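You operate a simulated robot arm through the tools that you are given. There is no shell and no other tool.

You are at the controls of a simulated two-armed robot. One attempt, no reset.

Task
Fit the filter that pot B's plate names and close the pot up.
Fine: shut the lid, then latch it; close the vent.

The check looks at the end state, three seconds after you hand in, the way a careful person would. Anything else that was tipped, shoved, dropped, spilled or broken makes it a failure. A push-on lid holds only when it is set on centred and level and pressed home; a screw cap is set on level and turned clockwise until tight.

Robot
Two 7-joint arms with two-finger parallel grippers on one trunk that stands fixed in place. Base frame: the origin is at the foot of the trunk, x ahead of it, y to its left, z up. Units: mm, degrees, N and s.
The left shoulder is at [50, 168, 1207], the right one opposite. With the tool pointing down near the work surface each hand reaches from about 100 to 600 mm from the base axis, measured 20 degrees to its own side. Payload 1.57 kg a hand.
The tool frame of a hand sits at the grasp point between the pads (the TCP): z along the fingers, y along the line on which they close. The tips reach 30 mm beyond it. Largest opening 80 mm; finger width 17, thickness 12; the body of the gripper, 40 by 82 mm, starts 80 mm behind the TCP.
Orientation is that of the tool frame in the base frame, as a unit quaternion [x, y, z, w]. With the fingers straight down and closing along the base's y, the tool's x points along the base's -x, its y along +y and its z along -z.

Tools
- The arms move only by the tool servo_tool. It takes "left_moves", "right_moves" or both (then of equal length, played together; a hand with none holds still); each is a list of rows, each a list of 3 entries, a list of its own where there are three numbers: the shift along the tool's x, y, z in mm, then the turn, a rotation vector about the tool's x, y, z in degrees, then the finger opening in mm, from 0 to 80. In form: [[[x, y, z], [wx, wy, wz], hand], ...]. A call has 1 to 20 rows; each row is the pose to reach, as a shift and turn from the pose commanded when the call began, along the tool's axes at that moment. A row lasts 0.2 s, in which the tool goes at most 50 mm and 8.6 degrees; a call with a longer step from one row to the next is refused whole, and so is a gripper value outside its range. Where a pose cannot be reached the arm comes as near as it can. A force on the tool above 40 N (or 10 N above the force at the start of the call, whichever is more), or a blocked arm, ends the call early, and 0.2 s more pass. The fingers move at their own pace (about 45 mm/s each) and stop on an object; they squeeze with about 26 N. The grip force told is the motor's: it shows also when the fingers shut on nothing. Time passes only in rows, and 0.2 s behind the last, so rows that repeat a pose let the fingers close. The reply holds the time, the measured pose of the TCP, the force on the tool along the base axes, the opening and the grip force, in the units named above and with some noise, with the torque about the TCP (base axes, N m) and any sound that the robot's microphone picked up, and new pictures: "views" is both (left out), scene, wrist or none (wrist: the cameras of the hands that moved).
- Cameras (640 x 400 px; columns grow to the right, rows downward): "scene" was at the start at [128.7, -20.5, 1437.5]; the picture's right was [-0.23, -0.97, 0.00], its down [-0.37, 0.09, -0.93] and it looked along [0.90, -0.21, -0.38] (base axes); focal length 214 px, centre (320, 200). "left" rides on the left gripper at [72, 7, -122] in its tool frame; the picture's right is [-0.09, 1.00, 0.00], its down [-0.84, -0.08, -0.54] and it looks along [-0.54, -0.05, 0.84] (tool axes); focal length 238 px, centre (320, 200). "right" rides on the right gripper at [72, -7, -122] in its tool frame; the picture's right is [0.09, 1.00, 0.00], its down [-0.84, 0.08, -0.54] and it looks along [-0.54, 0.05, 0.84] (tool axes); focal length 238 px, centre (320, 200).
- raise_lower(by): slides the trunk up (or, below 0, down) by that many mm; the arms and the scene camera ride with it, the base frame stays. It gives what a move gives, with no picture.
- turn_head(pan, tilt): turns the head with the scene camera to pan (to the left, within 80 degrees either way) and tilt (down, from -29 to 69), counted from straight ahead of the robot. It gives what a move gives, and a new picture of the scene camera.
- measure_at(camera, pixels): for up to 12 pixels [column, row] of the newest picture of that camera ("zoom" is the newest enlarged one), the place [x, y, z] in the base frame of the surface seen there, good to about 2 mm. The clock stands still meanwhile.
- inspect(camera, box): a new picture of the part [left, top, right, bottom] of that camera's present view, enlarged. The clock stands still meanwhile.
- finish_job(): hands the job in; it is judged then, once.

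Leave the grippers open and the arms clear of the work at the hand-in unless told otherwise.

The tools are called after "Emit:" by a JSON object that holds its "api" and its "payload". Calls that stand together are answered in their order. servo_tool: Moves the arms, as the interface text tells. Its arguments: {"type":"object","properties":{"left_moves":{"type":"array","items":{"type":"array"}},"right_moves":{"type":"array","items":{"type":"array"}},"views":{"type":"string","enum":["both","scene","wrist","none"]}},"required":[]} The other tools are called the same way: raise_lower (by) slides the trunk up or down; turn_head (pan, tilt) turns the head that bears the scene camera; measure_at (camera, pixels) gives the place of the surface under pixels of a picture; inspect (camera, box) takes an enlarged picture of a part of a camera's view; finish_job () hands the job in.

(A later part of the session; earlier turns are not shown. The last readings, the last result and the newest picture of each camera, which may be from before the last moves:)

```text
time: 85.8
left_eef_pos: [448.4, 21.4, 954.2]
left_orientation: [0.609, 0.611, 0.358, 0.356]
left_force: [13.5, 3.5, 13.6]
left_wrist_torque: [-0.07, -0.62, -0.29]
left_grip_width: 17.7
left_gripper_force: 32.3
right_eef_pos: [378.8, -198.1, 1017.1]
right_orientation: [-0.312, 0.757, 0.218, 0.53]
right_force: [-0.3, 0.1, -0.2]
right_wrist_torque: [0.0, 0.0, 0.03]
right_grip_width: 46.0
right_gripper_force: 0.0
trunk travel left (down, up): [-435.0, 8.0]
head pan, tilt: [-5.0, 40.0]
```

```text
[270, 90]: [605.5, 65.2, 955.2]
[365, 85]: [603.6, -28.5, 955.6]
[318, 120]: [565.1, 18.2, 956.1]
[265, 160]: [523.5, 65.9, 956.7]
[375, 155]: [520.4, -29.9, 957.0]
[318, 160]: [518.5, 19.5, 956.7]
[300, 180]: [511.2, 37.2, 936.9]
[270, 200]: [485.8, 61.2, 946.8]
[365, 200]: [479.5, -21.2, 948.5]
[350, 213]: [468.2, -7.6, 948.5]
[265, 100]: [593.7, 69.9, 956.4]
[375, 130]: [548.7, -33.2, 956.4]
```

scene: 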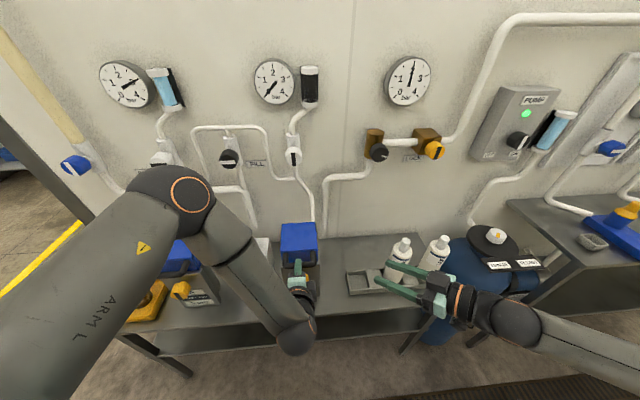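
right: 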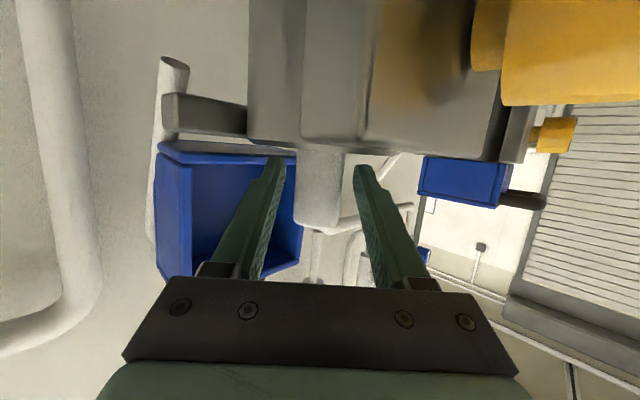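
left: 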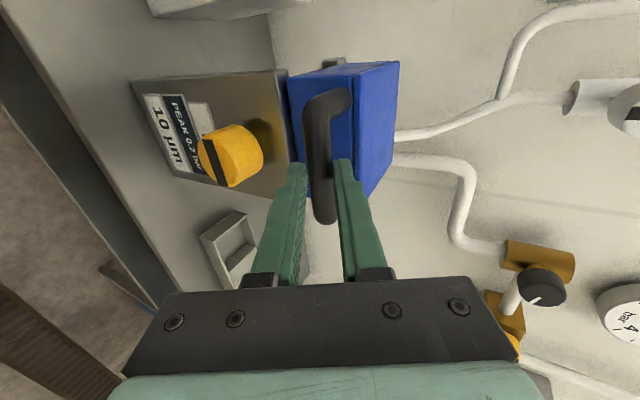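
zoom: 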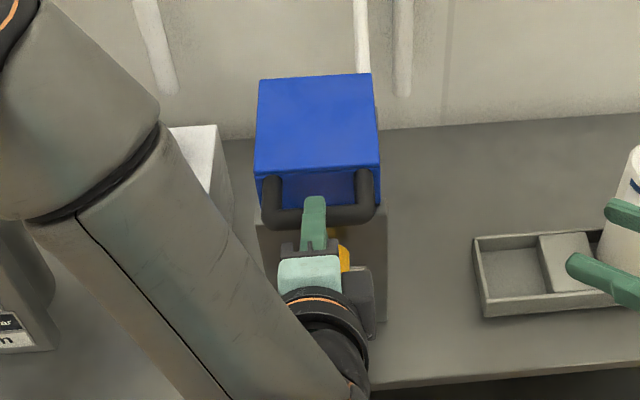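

Lid B's top is level at z≈956, same as pot A's. I open the fingers and draw the hand straight back along the fingers.

Emit:
{"api": "servo_tool", "payload": {"left_moves": [[[0, 2, 2], [0, 0, 0], 5], [[0, 2, 2], [0, 0, 0], 34], [[0, 2, 2], [0, 0, 0], 34], [[0, 2, 2], [0, 0, 0], 34], [[0, 2, -10], [0, 0, 0], 34], [[0, 2, -40], [0, 0, 0], 34], [[0, 2, -80], [0, 0, 0], 34], [[0, 2, -110], [0, 0, 0], 34]], "views": "both"}}

Emit:
{"api": "inspect", "payload": {"camera": "scene", "box": [250, 200, 350, 320]}}

```text
time: 87.8
left_eef_pos: [375.1, 33.2, 1017.4]
left_orientation: [0.587, 0.615, 0.383, 0.362]
left_force: [-0.4, -0.7, 0.8]
left_wrist_torque: [0.0, 0.03, 0.03]
left_grip_width: 33.8
left_gripper_force: 0.0
right_eef_pos: [378.5, -197.2, 1016.0]
right_orientation: [-0.313, 0.756, 0.218, 0.532]
right_force: [0.5, 0.4, 0.0]
right_wrist_torque: [0.0, 0.01, -0.04]
right_grip_width: 45.9
right_gripper_force: 0.0
trunk travel left (down, up): [-435.0, 8.0]
head pan, tilt: [-5.0, 40.0]
stopped in row 8 (left hand): the arm was blocked; the commanded pose is now the measured one
```

scene: 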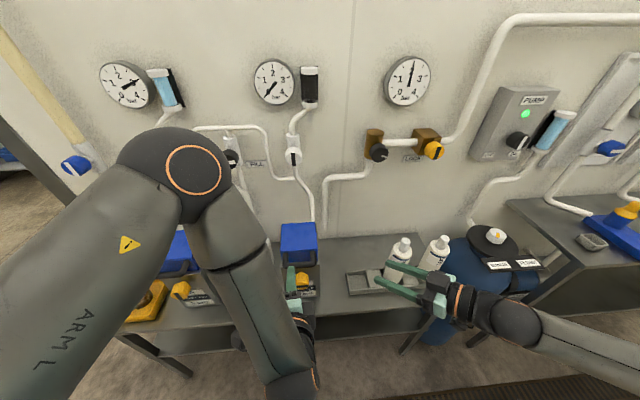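
left: 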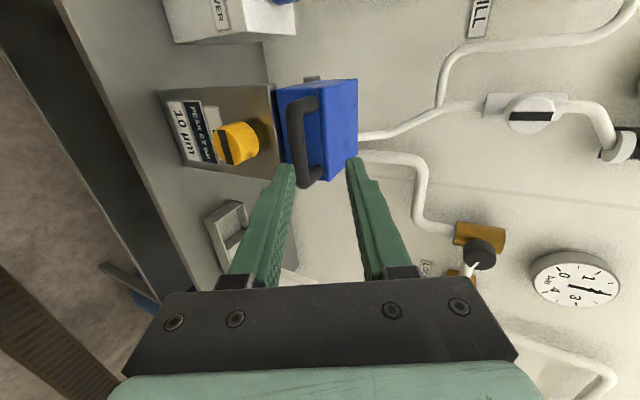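

```text
3.33 times, centred on (300, 260) of scene
```

zoom: 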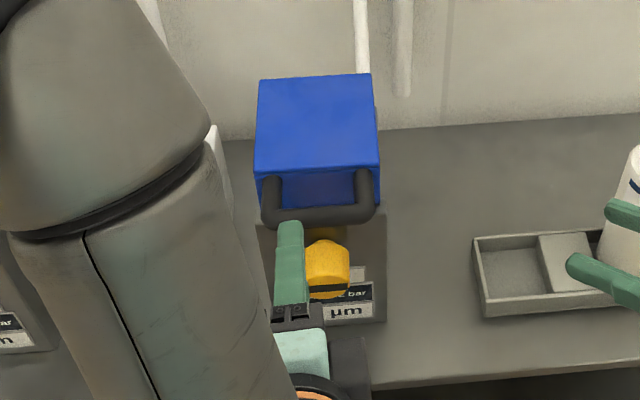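

The lid stays shut. Next is the latch knob (axis ≈ y=21, z=848, front face x=460). I check where the bench's front edge is, because I want to lower the trunk for this.

Emit:
{"api": "measure_at", "payload": {"camera": "scene", "pixels": [[350, 300], [350, 310], [350, 315], [350, 320], [350, 330], [140, 335], [440, 300]]}}

Emit:
{"api": "inspect", "payload": {"camera": "left", "box": [150, 60, 350, 200]}}

```text
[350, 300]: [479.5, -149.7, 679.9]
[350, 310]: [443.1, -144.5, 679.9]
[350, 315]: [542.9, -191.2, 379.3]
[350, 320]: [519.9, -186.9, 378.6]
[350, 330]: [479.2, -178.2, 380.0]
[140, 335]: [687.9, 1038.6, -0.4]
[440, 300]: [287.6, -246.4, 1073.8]
```

```text
2.86 times, centred on (250, 130) of left
```

zoom: 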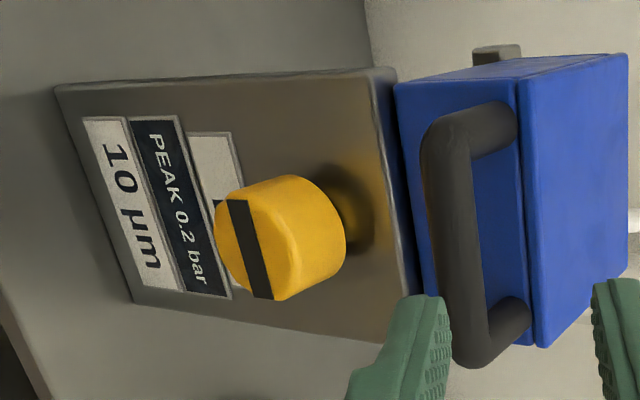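

Bench front edge is at x≈438; both hands are in front of it, so lowering is safe. I lower the trunk 200 mm.

Emit:
{"api": "raise_lower", "payload": {"by": -200}}

```text
time: 90.0
left_eef_pos: [375.5, 33.1, 817.3]
left_orientation: [0.586, 0.615, 0.384, 0.36]
left_force: [-0.3, -0.9, -0.1]
left_wrist_torque: [-0.01, 0.01, -0.02]
left_grip_width: 33.9
left_gripper_force: 0.0
right_eef_pos: [378.8, -197.3, 816.5]
right_orientation: [-0.313, 0.757, 0.218, 0.53]
right_force: [0.9, -1.2, -0.3]
right_wrist_torque: [0.0, -0.02, 0.0]
right_grip_width: 46.0
right_gripper_force: 0.0
trunk travel left (down, up): [-235.0, 208.0]
head pan, tilt: [-5.0, 40.0]
```

Now I turn the left hand to level, straight ahead, with its normal roll (fingers left and right), at about (375,21,848) — 85 mm in front of the knob.

Emit:
{"api": "servo_tool", "payload": {"left_moves": [[[-1, 2.3, -1.2], [-1.5, -1.9, -7.3], 60], [[-2, 4.6, -2.4], [-3.1, -3.8, -14.6], 60], [[-2.9, 6.9, -3.6], [-4.6, -5.8, -22], 60], [[-3.9, 9.2, -4.8], [-6.1, -7.7, -29.3], 60], [[-4.9, 11.5, -6], [-7.6, -9.6, -36.6], 60], [[-5.9, 13.8, -7.2], [-9.2, -11.5, -43.9], 60], [[-6.8, 16, -8.3], [-10.7, -13.4, -51.2], 60], [[-7.8, 18.3, -9.5], [-12.2, -15.3, -58.5], 60], [[-8.8, 20.6, -10.7], [-13.7, -17.3, -65.9], 60], [[-9.8, 22.9, -11.9], [-15.3, -19.2, -73.2], 60], [[-10.7, 25.2, -13.1], [-16.8, -21.1, -80.5], 60], [[-11.7, 27.5, -14.3], [-18.3, -23, -87.8], 60]], "views": "both"}}

```text
time: 92.6
left_eef_pos: [413.0, 17.6, 858.7]
left_orientation: [0.002, 0.712, -0.002, 0.703]
left_force: [-0.7, -0.3, 0.4]
left_wrist_torque: [-0.01, 0.04, 0.03]
left_grip_width: 60.2
left_gripper_force: 0.0
left hand out of reach, approached as far as the arm can: row 9, 10, 11, 12
right_eef_pos: [378.4, -198.1, 817.6]
right_orientation: [-0.312, 0.757, 0.218, 0.531]
right_force: [-0.9, -0.5, -1.0]
right_wrist_torque: [0.02, 0.01, 0.0]
right_grip_width: 45.9
right_gripper_force: 0.0
trunk travel left (down, up): [-235.0, 208.0]
head pan, tilt: [-5.0, 40.0]
```

scene: 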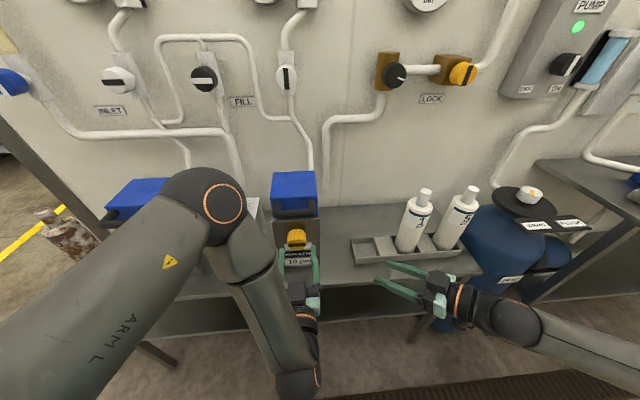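
left: 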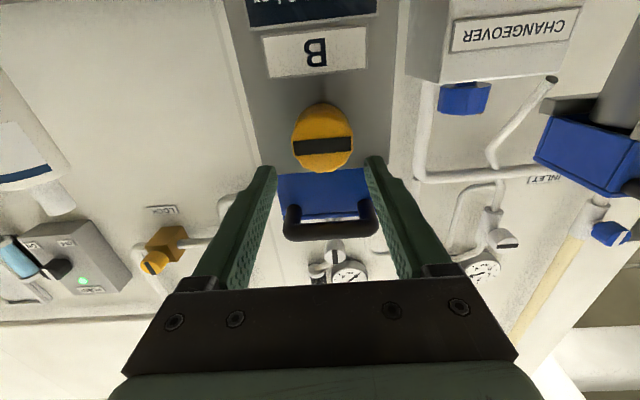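

Level orientation reached at (413,18,859). The knob's face with its level bar is at (322,147). I zoom to fix its centre.

Emit:
{"api": "inspect", "payload": {"camera": "left", "box": [270, 90, 380, 190]}}

Emit:
{"api": "measure_at", "payload": {"camera": "left", "pixels": [[322, 147], [295, 147], [350, 145], [322, 130], [322, 165], [310, 160], [335, 160], [300, 130], [344, 130], [322, 108], [300, 115], [345, 115]]}}

```text
4.00 times, centred on (325, 140) of left
```

zoom: 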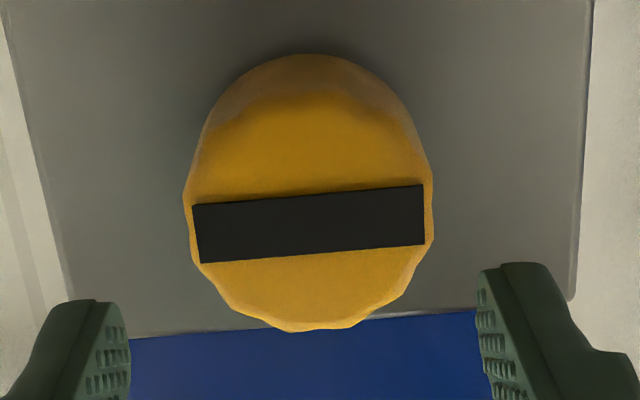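

```text
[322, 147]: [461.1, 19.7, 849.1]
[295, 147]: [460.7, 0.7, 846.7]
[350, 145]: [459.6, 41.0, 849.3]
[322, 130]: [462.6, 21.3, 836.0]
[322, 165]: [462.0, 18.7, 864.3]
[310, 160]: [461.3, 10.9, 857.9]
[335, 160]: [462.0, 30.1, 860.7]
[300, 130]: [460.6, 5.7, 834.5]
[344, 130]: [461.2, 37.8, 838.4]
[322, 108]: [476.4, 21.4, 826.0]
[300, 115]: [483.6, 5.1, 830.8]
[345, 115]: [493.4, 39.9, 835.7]
```

Knob centre ≈ (461, 20.7, 848.7), radius ≈21. I align the hand and advance so the pads flank the knob (TCP x≈461), opening 60.

Emit:
{"api": "servo_tool", "payload": {"left_moves": [[[5, 1.5, 0], [0, 0, 0], 60], [[10, 3, 5], [0, 0, 0], 60], [[10, 3, 20], [0, 0, 0], 60], [[10, 3, 35], [0, 0, 0], 60], [[10, 3, 47], [0, 0, 0], 60]], "views": "wrist"}}

```text
time: 93.8
left_eef_pos: [462.3, 21.3, 848.8]
left_orientation: [0.002, 0.708, 0.0, 0.706]
left_force: [0.4, 0.5, 0.2]
left_wrist_torque: [0.02, -0.01, 0.0]
left_grip_width: 60.0
left_gripper_force: 0.1
left hand out of reach, approached as far as the arm can: row 1, 2
right_eef_pos: [379.2, -197.4, 816.7]
right_orientation: [-0.313, 0.757, 0.218, 0.53]
right_force: [-1.3, 0.1, -1.4]
right_wrist_torque: [-0.05, 0.01, -0.01]
right_grip_width: 46.1
right_gripper_force: 0.0
trunk travel left (down, up): [-235.0, 208.0]
head pan, tilt: [-5.0, 40.0]
```

left: 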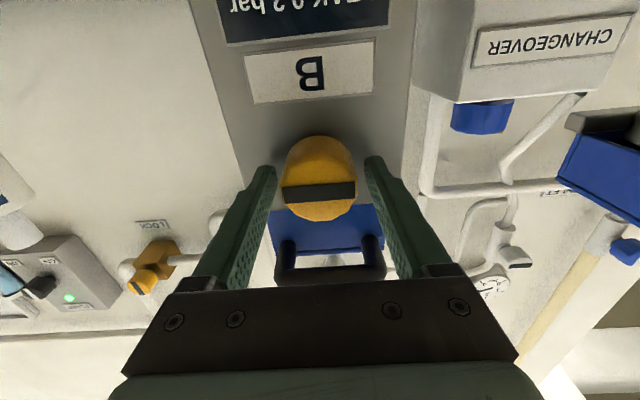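

Well aligned (bar centre at (319,193), where the TCP projects). I close on the knob.

Emit:
{"api": "servo_tool", "payload": {"left_moves": [[[0, 0, 0], [0, 0, 0], 20], [[0, 0, 0], [0, 0, 0], 20], [[0, 0, 0], [0, 0, 0], 20]], "views": "wrist"}}

```text
time: 94.6
left_eef_pos: [462.1, 20.0, 847.5]
left_orientation: [0.002, 0.708, 0.0, 0.706]
left_force: [3.0, -5.2, -1.0]
left_wrist_torque: [-0.06, 0.17, 0.36]
left_grip_width: 47.9
left_gripper_force: 33.9
right_eef_pos: [378.4, -197.8, 817.0]
right_orientation: [-0.313, 0.757, 0.219, 0.53]
right_force: [-0.3, 1.2, 0.0]
right_wrist_torque: [-0.02, 0.03, 0.02]
right_grip_width: 45.9
right_gripper_force: 0.1
trunk travel left (down, up): [-235.0, 208.0]
head pan, tilt: [-5.0, 40.0]
```

left: 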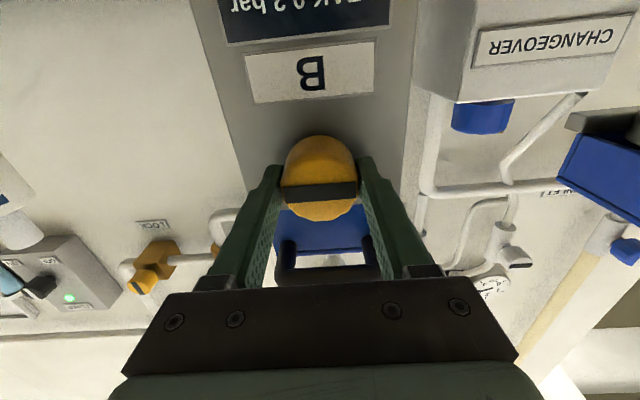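

Gripped at 48 mm. I turn clockwise (as seen from the front) by 24° first and check whether the bar follows.

Emit:
{"api": "servo_tool", "payload": {"left_moves": [[[0, 0, 0], [0, 0, 6], 20], [[0, 0, 0], [0, 0, 12], 20], [[0, 0, 0], [0, 0, 18], 20], [[0, 0, 0], [0, 0, 24], 20]], "views": "wrist"}}

```text
time: 95.6
left_eef_pos: [461.9, 20.4, 848.6]
left_orientation: [0.15, 0.692, 0.146, 0.69]
left_force: [1.6, -8.5, -2.4]
left_wrist_torque: [-0.43, -0.21, 0.89]
left_grip_width: 47.2
left_gripper_force: 44.9
right_eef_pos: [378.0, -198.1, 816.7]
right_orientation: [-0.314, 0.757, 0.219, 0.53]
right_force: [0.2, 0.4, -0.1]
right_wrist_torque: [-0.03, -0.03, -0.02]
right_grip_width: 46.0
right_gripper_force: 0.0
trunk travel left (down, up): [-235.0, 208.0]
head pan, tilt: [-5.0, 40.0]
```

left: 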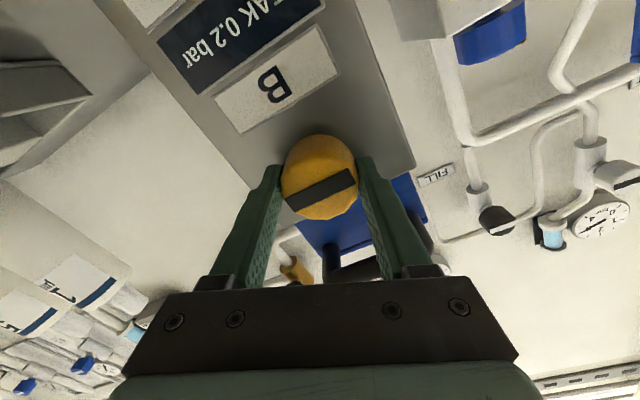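

The bar stayed level in the world while the hand turned (slipped, torque 0.43 N·m): this direction is its stop. I turn the other way: back and on to -24°.

Emit:
{"api": "servo_tool", "payload": {"left_moves": [[[0, 0, 0], [0, 0, -6], 20], [[0, 0, 0], [0, 0, -12], 20], [[0, 0, 0], [0, 0, -18], 20], [[0, 0, 0], [0, 0, -24], 20], [[0, 0, 0], [0, 0, -30], 20], [[0, 0, 0], [0, 0, -36], 20], [[0, 0, 0], [0, 0, -42], 20], [[0, 0, 0], [0, 0, -48], 20]], "views": "wrist"}}

```text
time: 97.4
left_eef_pos: [461.5, 21.0, 848.5]
left_orientation: [-0.145, 0.694, -0.148, 0.69]
left_force: [-0.9, -3.1, -7.0]
left_wrist_torque: [0.02, 0.16, -0.52]
left_grip_width: 47.4
left_gripper_force: 44.9
right_eef_pos: [380.0, -198.7, 817.5]
right_orientation: [-0.313, 0.757, 0.218, 0.531]
right_force: [-0.8, -0.2, 0.8]
right_wrist_torque: [0.02, 0.02, 0.0]
right_grip_width: 46.1
right_gripper_force: 0.0
trunk travel left (down, up): [-235.0, 208.0]
head pan, tilt: [-5.0, 40.0]
```

left: 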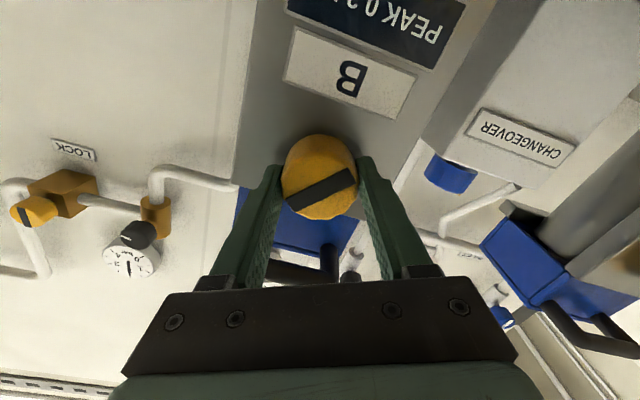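

The bar now follows the hand (turned 48° counter-clockwise with little torque). I continue another 45°.

Emit:
{"api": "servo_tool", "payload": {"left_moves": [[[0, 0, 0], [0, 0, -6], 20], [[0, 0, 0], [0, 0, -12], 20], [[0, 0, 0], [0, 0, -18], 20], [[0, 0, 0], [0, 0, -24], 20], [[0, 0, 0], [0, 0, -30], 20], [[0, 0, 0], [0, 0, -36], 20], [[0, 0, 0], [0, 0, -42], 20], [[0, 0, 0], [0, 0, -46], 20]], "views": "wrist"}}

```text
time: 99.2
left_eef_pos: [461.8, 22.5, 848.8]
left_orientation: [-0.405, 0.582, -0.403, 0.578]
left_force: [-3.8, 4.7, -13.1]
left_wrist_torque: [0.8, 0.13, -0.78]
left_grip_width: 47.7
left_gripper_force: 45.1
right_eef_pos: [379.2, -196.7, 817.0]
right_orientation: [-0.313, 0.758, 0.218, 0.529]
right_force: [0.4, -0.3, -0.1]
right_wrist_torque: [0.02, -0.01, 0.02]
right_grip_width: 46.1
right_gripper_force: 0.1
trunk travel left (down, up): [-235.0, 208.0]
head pan, tilt: [-5.0, 40.0]
```

left: 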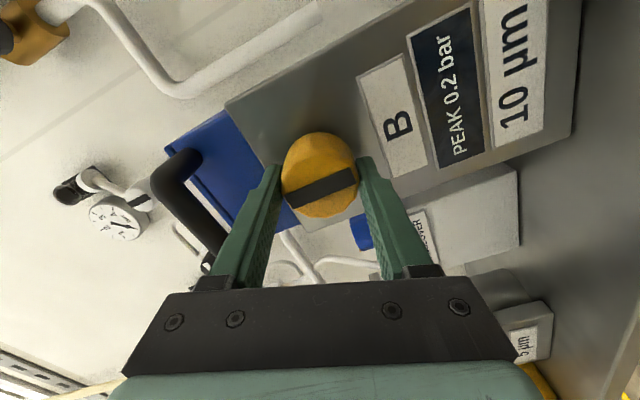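

Torque rose to 0.8 N·m: the latch has reached its end (~90°). I ease the torque, open the fingers, and back straight out.

Emit:
{"api": "servo_tool", "payload": {"left_moves": [[[0, 0, 0], [0, 0, 3], 20], [[0, 0, 0], [0, 0, 3], 64], [[0, 0, 0], [0, 0, 3], 64], [[0, 0, -10], [0, 0, 3], 64], [[0, 0, -30], [0, 0, 3], 64], [[0, 0, -50], [0, 0, 3], 64]], "views": "both"}}

Emit:
{"api": "inspect", "payload": {"camera": "left", "box": [200, 60, 460, 220]}}

```text
time: 100.6
left_eef_pos: [415.5, 14.8, 855.1]
left_orientation: [-0.39, 0.593, -0.388, 0.588]
left_force: [0.4, 0.4, -0.4]
left_wrist_torque: [0.0, 0.0, -0.01]
left_grip_width: 64.1
left_gripper_force: 0.1
left hand out of reach, approached as far as the arm can: row 6
right_eef_pos: [378.3, -199.2, 816.4]
right_orientation: [-0.313, 0.757, 0.218, 0.531]
right_force: [0.4, 0.0, 0.5]
right_wrist_torque: [0.0, -0.03, 0.0]
right_grip_width: 46.3
right_gripper_force: 0.1
trunk travel left (down, up): [-235.0, 208.0]
head pan, tilt: [-5.0, 40.0]
```

scene: 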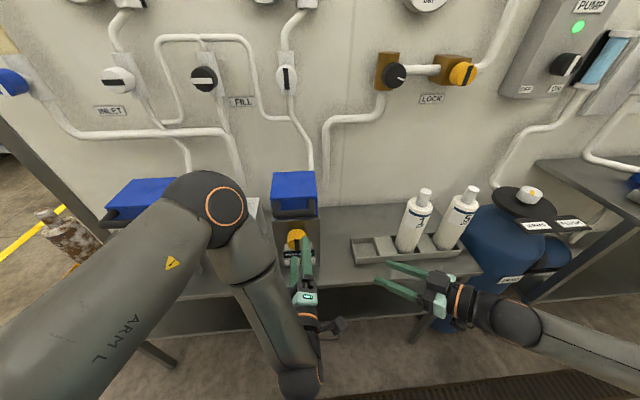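
left: 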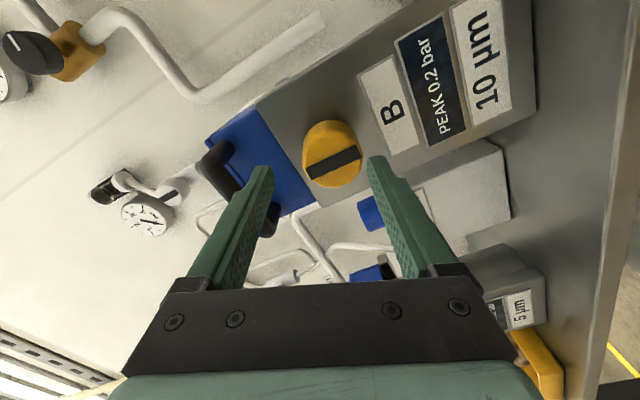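

```text
2.46 times, centred on (330, 140) of left
```

zoom: 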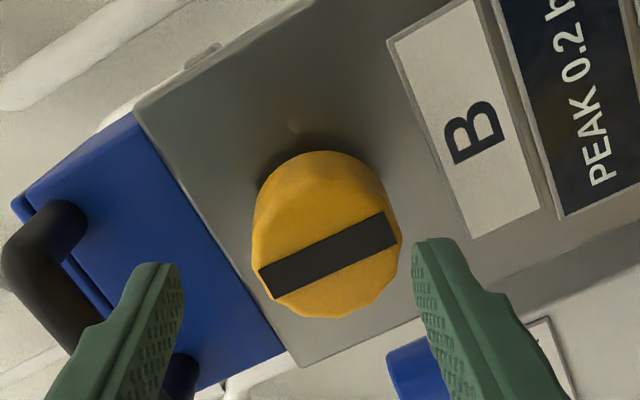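

The bar now seems upright relative to the plate. I measure its two ends to be sure.

Emit:
{"api": "measure_at", "payload": {"camera": "zoom", "pixels": [[272, 278], [300, 267], [330, 255], [360, 244], [388, 233]]}}

Emit:
{"api": "inspect", "payload": {"camera": "scene", "box": [250, 160, 340, 280]}}

```text
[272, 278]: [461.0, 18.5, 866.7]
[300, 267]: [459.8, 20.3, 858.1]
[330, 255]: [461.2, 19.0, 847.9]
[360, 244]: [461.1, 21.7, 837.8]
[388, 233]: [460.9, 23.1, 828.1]
```

```text
3.33 times, centred on (295, 220) of scene
```

zoom: 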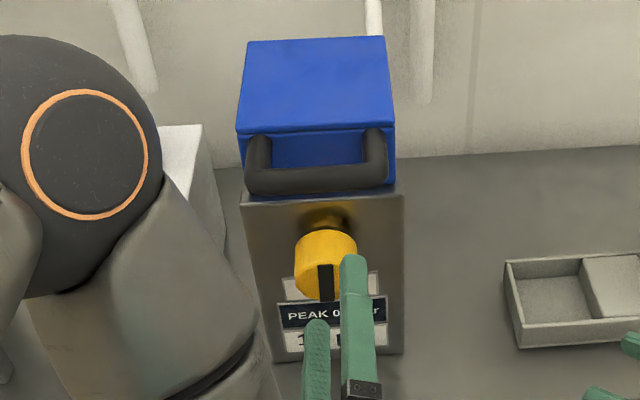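

The bar's ends: (y 18.5, z 866.7) and (y 23.1, z 828.1) — roughly upright, maybe ~6° short. I roll the hand back level to look at it squarely.

Emit:
{"api": "servo_tool", "payload": {"left_moves": [[[0, 0, 0], [0, 0, 8.4], 64], [[0, 0, 0], [0, 0, 16.8], 64], [[0, 0, 0], [0, 0, 25.1], 64], [[0, 0, 0], [0, 0, 33.5], 64], [[0, 0, 0], [0, 0, 41.9], 64], [[0, 0, 0], [0, 0, 50.3], 64], [[0, 0, 0], [0, 0, 58.6], 64], [[0, 0, 0], [0, 0, 67], 64]], "views": "wrist"}}

Emit:
{"api": "inspect", "payload": {"camera": "left", "box": [270, 90, 380, 190]}}

```text
time: 102.4
left_eef_pos: [416.9, 12.8, 855.8]
left_orientation: [0.004, 0.709, 0.001, 0.706]
left_force: [0.2, 0.1, 0.6]
left_wrist_torque: [0.01, 0.01, -0.01]
left_grip_width: 64.0
left_gripper_force: 0.1
right_eef_pos: [379.6, -197.5, 817.3]
right_orientation: [-0.313, 0.757, 0.218, 0.531]
right_force: [0.6, -0.2, -0.5]
right_wrist_torque: [-0.01, -0.01, 0.01]
right_grip_width: 45.9
right_gripper_force: 0.1
trunk travel left (down, up): [-235.0, 208.0]
head pan, tilt: [-5.0, 40.0]
```

left: 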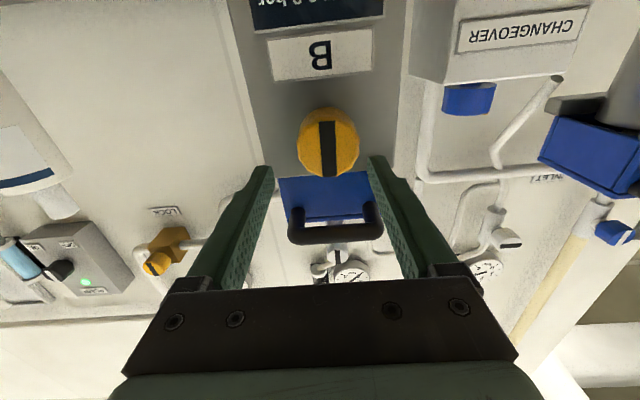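

```text
4.00 times, centred on (325, 140) of left
```

zoom: 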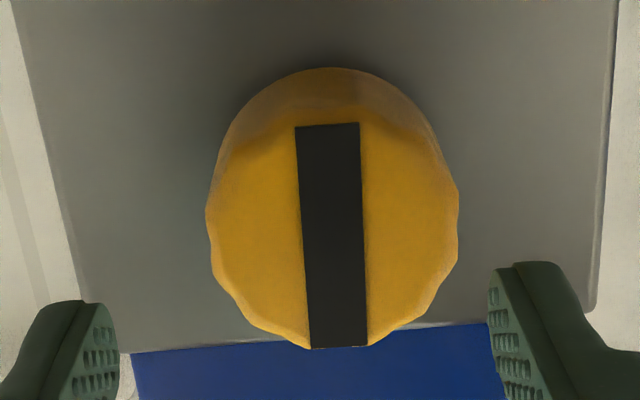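

The bar is upright within ~3° (my relief turn). To be safe I re-grip the knob and nudge it to its stop, releasing without easing back.

Emit:
{"api": "servo_tool", "payload": {"left_moves": [[[3, 4, 8], [0, 0, 0], 64], [[7.1, 7.9, 20], [0, 0, 0], 64], [[7.1, 7.9, 35], [0, 0, 0], 64], [[7.1, 7.9, 45], [0, 0, 0], 64], [[7.1, 7.9, 45], [0, 0, 0], 20], [[7.1, 7.9, 45], [0, 0, 0], 20], [[7.1, 7.9, 45], [0, 0, 0], 20]], "views": "wrist"}}

```text
time: 104.0
left_eef_pos: [462.9, 20.7, 850.1]
left_orientation: [0.002, 0.708, -0.001, 0.706]
left_force: [3.6, -8.2, 0.2]
left_wrist_torque: [-0.02, 0.2, 0.42]
left_grip_width: 47.8
left_gripper_force: 31.2
right_eef_pos: [378.6, -198.2, 817.3]
right_orientation: [-0.313, 0.757, 0.219, 0.531]
right_force: [-0.2, -0.3, 0.2]
right_wrist_torque: [-0.02, -0.01, 0.0]
right_grip_width: 46.0
right_gripper_force: 0.0
trunk travel left (down, up): [-235.0, 208.0]
head pan, tilt: [-5.0, 40.0]
```

left: 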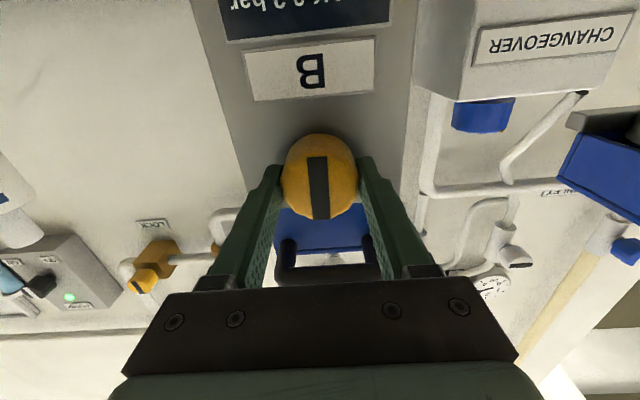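

Gripped again. I turn counter-clockwise 12° against the stop, then open without easing back, and withdraw.

Emit:
{"api": "servo_tool", "payload": {"left_moves": [[[0, 0, 0], [0, 0, -4], 20], [[0, 0, 0], [0, 0, -8], 20], [[0, 0, 0], [0, 0, -12], 20], [[0, 0, 0], [0, 0, -12], 20]], "views": "none"}}

Emit:
{"api": "servo_tool", "payload": {"left_moves": [[[0, 0, 0], [0, 0, 0], 64], [[0, 0, 0], [0, 0, 0], 64], [[0, 0, -15], [0, 0, 4], 64], [[0, 0, -30], [0, 0, 8], 64], [[0, 0, -44], [0, 0, 12], 64]], "views": "wrist"}}

Emit:
{"api": "inspect", "payload": {"camera": "left", "box": [270, 90, 380, 190]}}

```text
time: 105.0
left_eef_pos: [461.0, 20.0, 848.8]
left_orientation: [-0.071, 0.705, -0.075, 0.702]
left_force: [4.1, -11.7, -2.8]
left_wrist_torque: [1.08, -0.14, 0.32]
left_grip_width: 47.1
left_gripper_force: 44.8
right_eef_pos: [378.2, -199.8, 816.6]
right_orientation: [-0.312, 0.757, 0.218, 0.53]
right_force: [0.5, -0.6, -0.4]
right_wrist_torque: [-0.01, 0.01, 0.0]
right_grip_width: 46.2
right_gripper_force: 0.1
trunk travel left (down, up): [-235.0, 208.0]
head pan, tilt: [-5.0, 40.0]
```

```text
time: 106.2
left_eef_pos: [422.3, 17.4, 854.9]
left_orientation: [0.002, 0.71, 0.001, 0.705]
left_force: [0.8, 0.4, -0.2]
left_wrist_torque: [0.03, 0.01, -0.02]
left_grip_width: 63.9
left_gripper_force: 0.1
left hand out of reach, approached as far as the arm can: row 5
right_eef_pos: [378.1, -197.3, 817.3]
right_orientation: [-0.313, 0.757, 0.218, 0.531]
right_force: [0.0, 0.4, -0.7]
right_wrist_torque: [-0.01, 0.02, 0.04]
right_grip_width: 46.0
right_gripper_force: 0.1
trunk travel left (down, up): [-235.0, 208.0]
head pan, tilt: [-5.0, 40.0]
```

left: 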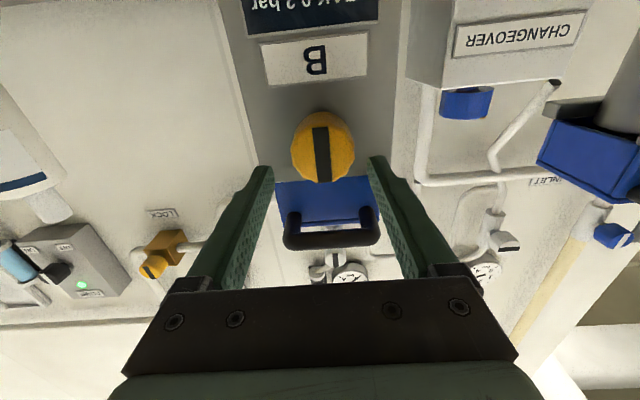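

```text
4.00 times, centred on (325, 140) of left
```

zoom: 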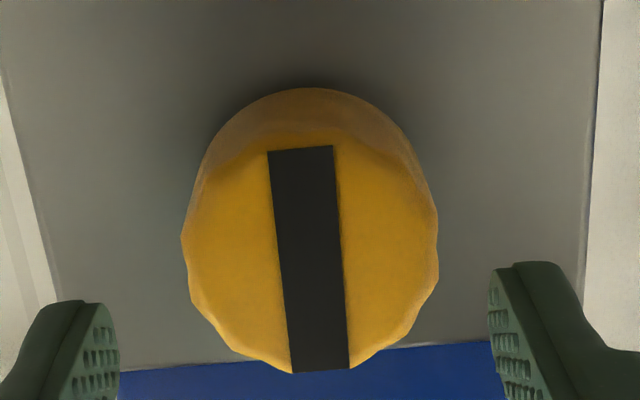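

Now the bar is exactly upright and the stop was felt (1.1 N·m): latched. Next, the vent. The left fingertips are near the handle's front, so I first shift the hand 110 mm to the left before raising the trunk.

Emit:
{"api": "servo_tool", "payload": {"left_moves": [[[0, 27, 0], [0, 0, 0], 64], [[0, 55, 0], [0, 0, 0], 64], [[0, 82, 0], [0, 0, 0], 64], [[0, 110, 0], [0, 0, 0], 64]], "views": "none"}}

Emit:
{"api": "raise_lower", "payload": {"by": 200}}

Emit:
{"api": "turn_head", "payload": {"pan": -5, "tilt": 38}}

```text
time: 106.8
left_eef_pos: [430.9, 40.7, 860.2]
left_orientation: [0.01, 0.716, -0.013, 0.698]
left_force: [-11.4, -1.8, 2.4]
left_wrist_torque: [-0.12, -0.17, -0.44]
left_grip_width: 65.4
left_gripper_force: 0.4
left hand out of reach, approached as far as the arm can: row 1, 2
right_eef_pos: [377.8, -196.2, 817.9]
right_orientation: [-0.314, 0.757, 0.218, 0.53]
right_force: [-0.2, 0.6, 0.5]
right_wrist_torque: [0.0, 0.02, 0.0]
right_grip_width: 46.2
right_gripper_force: 0.1
trunk travel left (down, up): [-235.0, 208.0]
head pan, tilt: [-5.0, 40.0]
stopped in row 2 (left hand): the force on the tool passed its limit at 54 N (the readings are from after the stop); the commanded pose is now the measured one
```

```text
time: 108.9
left_eef_pos: [432.1, 42.2, 1057.8]
left_orientation: [0.009, 0.715, -0.01, 0.699]
left_force: [0.1, 0.0, -0.5]
left_wrist_torque: [-0.02, -0.02, 0.01]
left_grip_width: 64.0
left_gripper_force: 0.0
right_eef_pos: [379.9, -197.8, 1017.5]
right_orientation: [-0.313, 0.757, 0.219, 0.531]
right_force: [-0.3, 0.4, -0.1]
right_wrist_torque: [0.02, 0.04, -0.03]
right_grip_width: 46.0
right_gripper_force: 0.1
trunk travel left (down, up): [-435.0, 8.0]
head pan, tilt: [-5.0, 40.0]
```

```text
time: 109.5
left_eef_pos: [434.1, 41.1, 1059.6]
left_orientation: [0.009, 0.715, -0.01, 0.699]
left_force: [-0.4, -0.4, 0.1]
left_wrist_torque: [0.01, 0.02, -0.03]
left_grip_width: 64.2
left_gripper_force: 0.0
right_eef_pos: [378.8, -197.7, 1016.9]
right_orientation: [-0.313, 0.757, 0.218, 0.531]
right_force: [0.5, -0.2, 0.2]
right_wrist_torque: [0.0, 0.0, -0.02]
right_grip_width: 46.0
right_gripper_force: 0.0
trunk travel left (down, up): [-435.0, 8.0]
head pan, tilt: [-5.0, 38.0]
```

scene: 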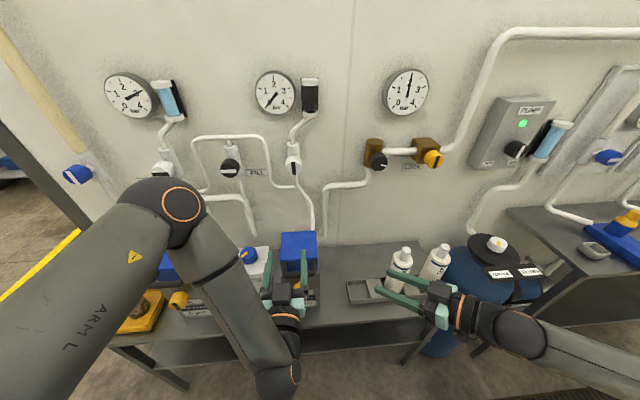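

The hand bumped (54 N) sideways during that shift — its fingertip probably touched the knob's edge as the arm drifted forward, and then the hand rose. I check pot B's lid, latch and position carefully.

Emit:
{"api": "inspect", "payload": {"camera": "scene", "box": [250, 210, 350, 330]}}

Emit:
{"api": "servo_tool", "payload": {"left_moves": [[[0, 0, 0], [0, 0, 0], 64]], "views": "wrist"}}

```text
3.33 times, centred on (300, 270) of scene
```

zoom: 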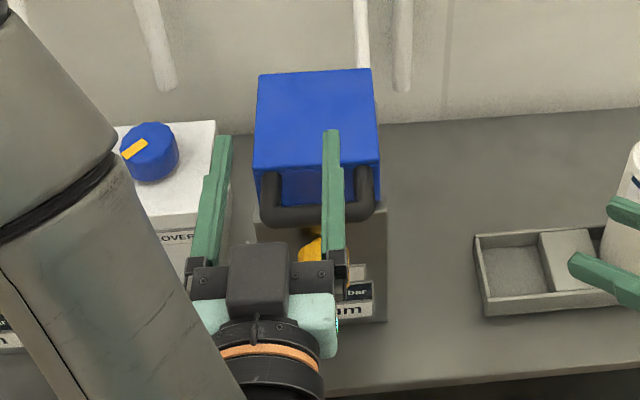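

```text
time: 110.0
left_eef_pos: [434.3, 42.5, 1058.9]
left_orientation: [0.009, 0.715, -0.01, 0.699]
left_force: [0.2, 0.4, 0.4]
left_wrist_torque: [-0.01, 0.01, 0.01]
left_grip_width: 63.9
left_gripper_force: 0.0
right_eef_pos: [378.6, -198.9, 1017.0]
right_orientation: [-0.313, 0.757, 0.218, 0.531]
right_force: [0.0, -0.4, 0.1]
right_wrist_torque: [0.0, -0.03, -0.02]
right_grip_width: 45.7
right_gripper_force: 0.1
trunk travel left (down, up): [-435.0, 8.0]
head pan, tilt: [-5.0, 38.0]
```

left: 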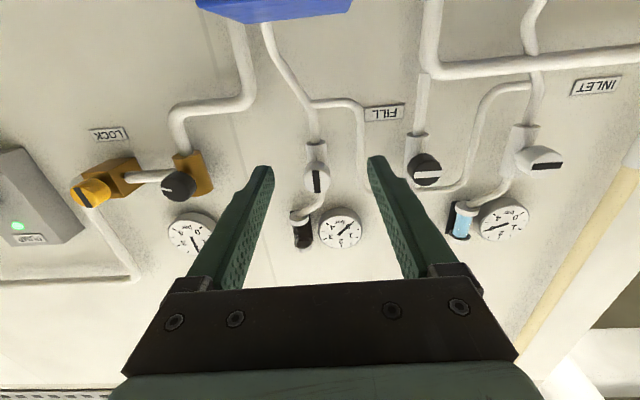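

The lid still looks shut. I measure the lid's top and sides again to see that nothing shifted.

Emit:
{"api": "measure_at", "payload": {"camera": "scene", "pixels": [[291, 240], [312, 240], [300, 255], [310, 258], [288, 258], [316, 272], [299, 245]]}}

Emit:
{"api": "inspect", "payload": {"camera": "scene", "box": [275, 225, 330, 285]}}

```text
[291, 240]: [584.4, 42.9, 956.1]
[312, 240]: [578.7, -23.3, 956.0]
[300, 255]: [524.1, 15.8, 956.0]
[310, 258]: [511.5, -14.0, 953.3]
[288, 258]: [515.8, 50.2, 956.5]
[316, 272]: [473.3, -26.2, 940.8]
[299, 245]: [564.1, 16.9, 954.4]
```

```text
6.67 times, centred on (302, 255) of scene
```

zoom: 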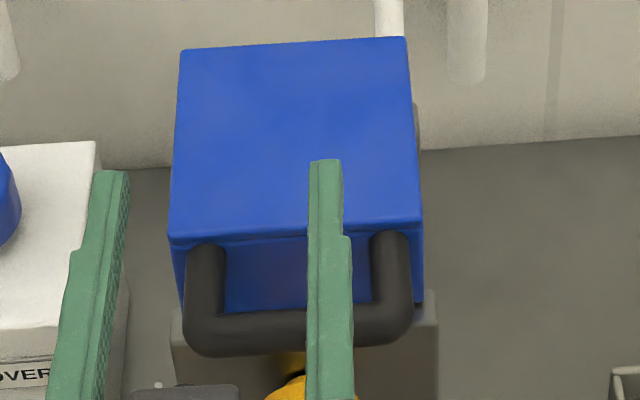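

Lid is level and in place. Now I bring the left hand up to the vent valve's height and in front of it: about (574,20,1172).

Emit:
{"api": "servo_tool", "payload": {"left_moves": [[[-38, -5, 5], [0, 0, 0], 64], [[-76, -12, 15], [0, 0, 0], 64], [[-113, -20, 35], [0, 0, 0], 64], [[-113, -22, 70], [0, 0, 0], 64], [[-113, -22, 105], [0, 0, 0], 64], [[-113, -22, 140], [0, 0, 0], 64]], "views": "both"}}

```text
time: 111.3
left_eef_pos: [574.1, 14.5, 1170.4]
left_orientation: [0.008, 0.716, -0.009, 0.698]
left_force: [-0.1, -0.1, -0.1]
left_wrist_torque: [-0.02, -0.01, -0.04]
left_grip_width: 63.8
left_gripper_force: 0.0
right_eef_pos: [378.8, -198.4, 1016.3]
right_orientation: [-0.314, 0.757, 0.219, 0.529]
right_force: [-0.6, -0.3, 0.1]
right_wrist_torque: [0.0, 0.02, -0.02]
right_grip_width: 46.3
right_gripper_force: 0.1
trunk travel left (down, up): [-435.0, 8.0]
head pan, tilt: [-5.0, 38.0]
```

scene: 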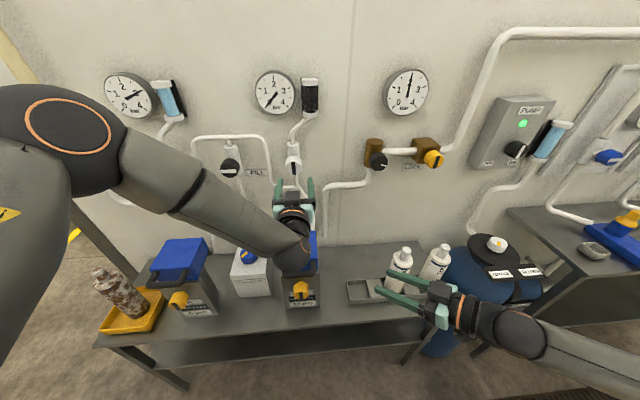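
left: 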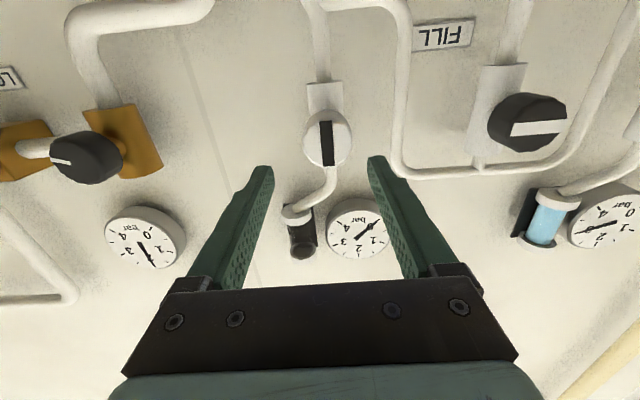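

In front of the vent valve. I zoom in on the vent knob to measure it and also re-check the latch knob's bar in the scene.

Emit:
{"api": "inspect", "payload": {"camera": "scene", "box": [275, 260, 335, 320]}}

Emit:
{"api": "inspect", "payload": {"camera": "left", "box": [280, 70, 380, 200]}}

Emit:
{"api": "measure_at", "payload": {"camera": "left", "pixels": [[326, 140], [326, 125], [326, 160], [306, 140], [348, 140], [315, 150], [338, 150], [315, 130], [340, 130], [325, 92], [330, 105], [318, 60]]}}

```text
6.67 times, centred on (305, 290) of scene
```

zoom: 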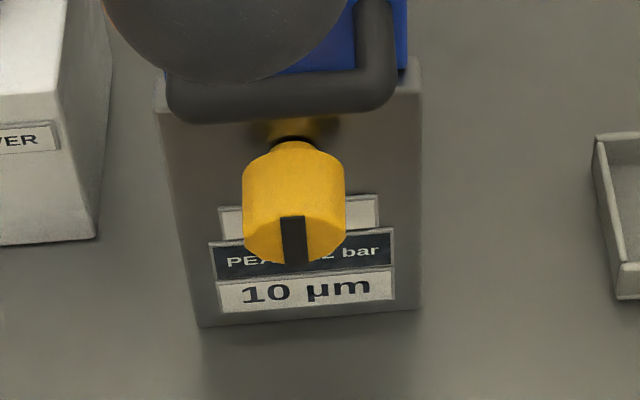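

```text
3.08 times, centred on (330, 135) of left
```

zoom: 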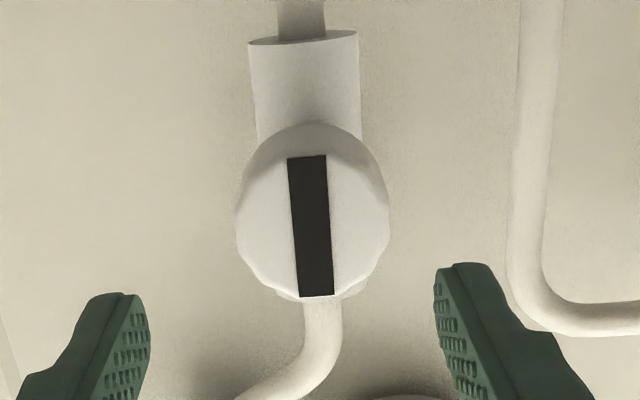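

```text
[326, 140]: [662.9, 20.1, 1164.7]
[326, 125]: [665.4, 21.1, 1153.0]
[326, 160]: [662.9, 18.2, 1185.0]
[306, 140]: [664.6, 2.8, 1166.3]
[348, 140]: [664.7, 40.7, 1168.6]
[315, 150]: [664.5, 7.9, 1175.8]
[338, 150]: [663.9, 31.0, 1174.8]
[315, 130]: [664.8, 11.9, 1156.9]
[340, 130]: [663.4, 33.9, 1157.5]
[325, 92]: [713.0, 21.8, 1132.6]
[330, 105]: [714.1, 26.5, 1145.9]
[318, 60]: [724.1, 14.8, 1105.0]
```

Latch bar is upright. Vent knob centre ≈ (664, 20.8, 1169), radius ≈22, bar vertical (open). I advance so the pads flank it.

Emit:
{"api": "servo_tool", "payload": {"left_moves": [[[-0.3, 5, 20], [0, 0, 0], 64], [[-0.6, 8.5, 45], [0, 0, 0], 64], [[-0.8, 8.5, 70], [0, 0, 0], 64], [[-0.9, 8.5, 88], [0, 0, 0], 64]], "views": "wrist"}}

```text
time: 112.3
left_eef_pos: [664.5, 22.2, 1168.8]
left_orientation: [0.009, 0.716, -0.009, 0.698]
left_force: [0.2, -0.9, -0.5]
left_wrist_torque: [-0.03, -0.02, -0.01]
left_grip_width: 64.2
left_gripper_force: 0.1
right_eef_pos: [377.8, -198.3, 1018.1]
right_orientation: [-0.314, 0.757, 0.219, 0.53]
right_force: [0.5, 0.2, -0.2]
right_wrist_torque: [0.03, -0.02, 0.01]
right_grip_width: 46.1
right_gripper_force: 0.1
trunk travel left (down, up): [-435.0, 8.0]
head pan, tilt: [-5.0, 38.0]
```

left: 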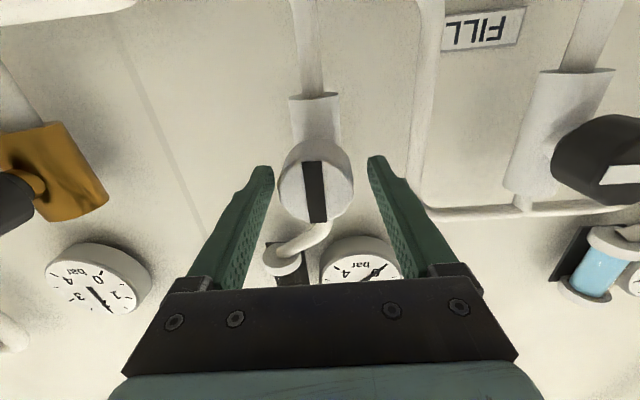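

Aligned. I shift 2 mm right, close on the vent knob.

Emit:
{"api": "servo_tool", "payload": {"left_moves": [[[0, -2, 0], [0, 0, 0], 64], [[0, -2, 0], [0, 0, 0], 20], [[0, -2, 0], [0, 0, 0], 20], [[0, -2, 0], [0, 0, 0], 20]], "views": "wrist"}}

```text
time: 113.3
left_eef_pos: [663.4, 20.9, 1166.8]
left_orientation: [0.009, 0.715, -0.01, 0.699]
left_force: [1.9, -3.7, 0.0]
left_wrist_torque: [-0.02, -0.08, 0.53]
left_grip_width: 48.5
left_gripper_force: 31.7
right_eef_pos: [378.7, -198.5, 1016.7]
right_orientation: [-0.313, 0.757, 0.218, 0.531]
right_force: [-0.4, 0.4, 0.9]
right_wrist_torque: [0.03, 0.01, 0.0]
right_grip_width: 46.0
right_gripper_force: 0.0
trunk travel left (down, up): [-435.0, 8.0]
head pan, tilt: [-5.0, 38.0]
```

left: 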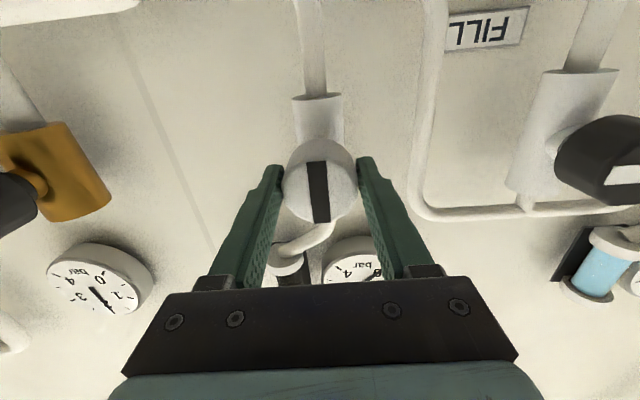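

Gripped (48.5 mm). I try clockwise first: 18°, and look.

Emit:
{"api": "servo_tool", "payload": {"left_moves": [[[0, 0, 0], [0, 0, 6], 20], [[0, 0, 0], [0, 0, 12], 20], [[0, 0, 0], [0, 0, 18], 20]], "views": "wrist"}}

```text
time: 114.2
left_eef_pos: [662.3, 21.6, 1167.5]
left_orientation: [0.121, 0.705, 0.1, 0.692]
left_force: [6.4, -3.6, 5.2]
left_wrist_torque: [0.02, 0.46, 1.87]
left_grip_width: 48.2
left_gripper_force: 44.8
right_eef_pos: [378.7, -198.0, 1017.0]
right_orientation: [-0.312, 0.757, 0.218, 0.531]
right_force: [0.5, 0.4, -0.4]
right_wrist_torque: [0.03, -0.02, -0.02]
right_grip_width: 46.0
right_gripper_force: 0.1
trunk travel left (down, up): [-435.0, 8.0]
head pan, tilt: [-5.0, 38.0]
```

left: 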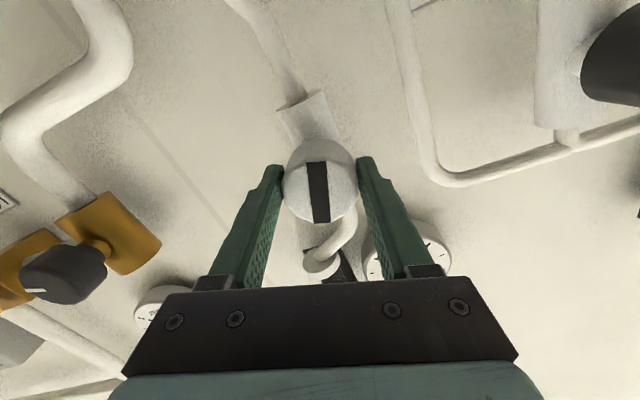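

The bar follows the hand clockwise. I continue 36° more.

Emit:
{"api": "servo_tool", "payload": {"left_moves": [[[0, 0, 0], [0, 0, 6], 20], [[0, 0, 0], [0, 0, 12], 20], [[0, 0, 0], [0, 0, 18], 20], [[0, 0, 0], [0, 0, 24], 20], [[0, 0, 0], [0, 0, 30], 20], [[0, 0, 0], [0, 0, 36], 20]], "views": "wrist"}}

```text
time: 115.5
left_eef_pos: [664.1, 22.2, 1167.4]
left_orientation: [0.331, 0.634, 0.311, 0.627]
left_force: [5.2, 3.4, 9.1]
left_wrist_torque: [-0.06, -0.34, 1.66]
left_grip_width: 48.4
left_gripper_force: 45.0
right_eef_pos: [378.4, -197.9, 1018.4]
right_orientation: [-0.313, 0.757, 0.218, 0.531]
right_force: [-0.9, -0.5, 0.1]
right_wrist_torque: [-0.04, 0.03, -0.01]
right_grip_width: 46.3
right_gripper_force: 0.0
trunk travel left (down, up): [-435.0, 8.0]
head pan, tilt: [-5.0, 38.0]
```

left: 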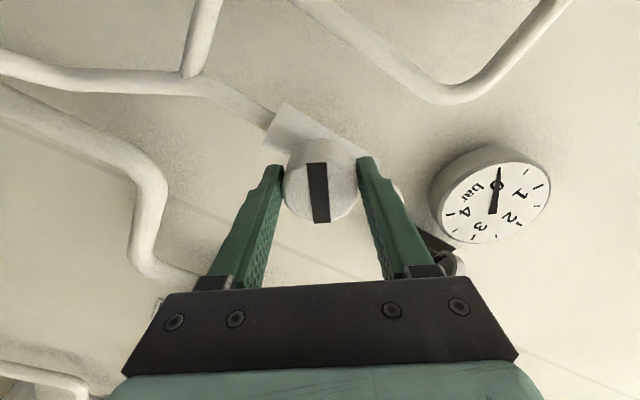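

Still following. I turn the rest, to 90° plus a little to feel the stop.

Emit:
{"api": "servo_tool", "payload": {"left_moves": [[[0, 0, 0], [0, 0, 6], 20], [[0, 0, 0], [0, 0, 12], 20], [[0, 0, 0], [0, 0, 18], 20], [[0, 0, 0], [0, 0, 24], 20], [[0, 0, 0], [0, 0, 30], 20], [[0, 0, 0], [0, 0, 36], 20], [[0, 0, 0], [0, 0, 41], 20]], "views": "wrist"}}

```text
time: 117.2
left_eef_pos: [664.0, 22.1, 1169.8]
left_orientation: [0.531, 0.475, 0.512, 0.48]
left_force: [7.9, 3.7, 11.9]
left_wrist_torque: [-0.47, -1.67, 0.39]
left_grip_width: 48.1
left_gripper_force: 44.4
right_eef_pos: [379.0, -196.9, 1017.3]
right_orientation: [-0.313, 0.757, 0.218, 0.531]
right_force: [0.3, 0.3, 1.1]
right_wrist_torque: [-0.02, 0.02, -0.04]
right_grip_width: 46.0
right_gripper_force: 0.1
trunk travel left (down, up): [-435.0, 8.0]
head pan, tilt: [-5.0, 38.0]
```

left: 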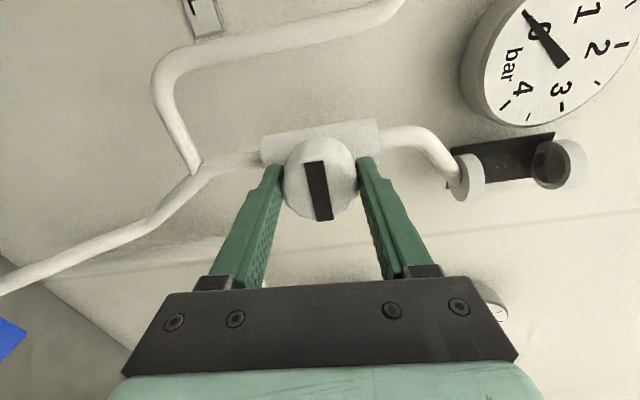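

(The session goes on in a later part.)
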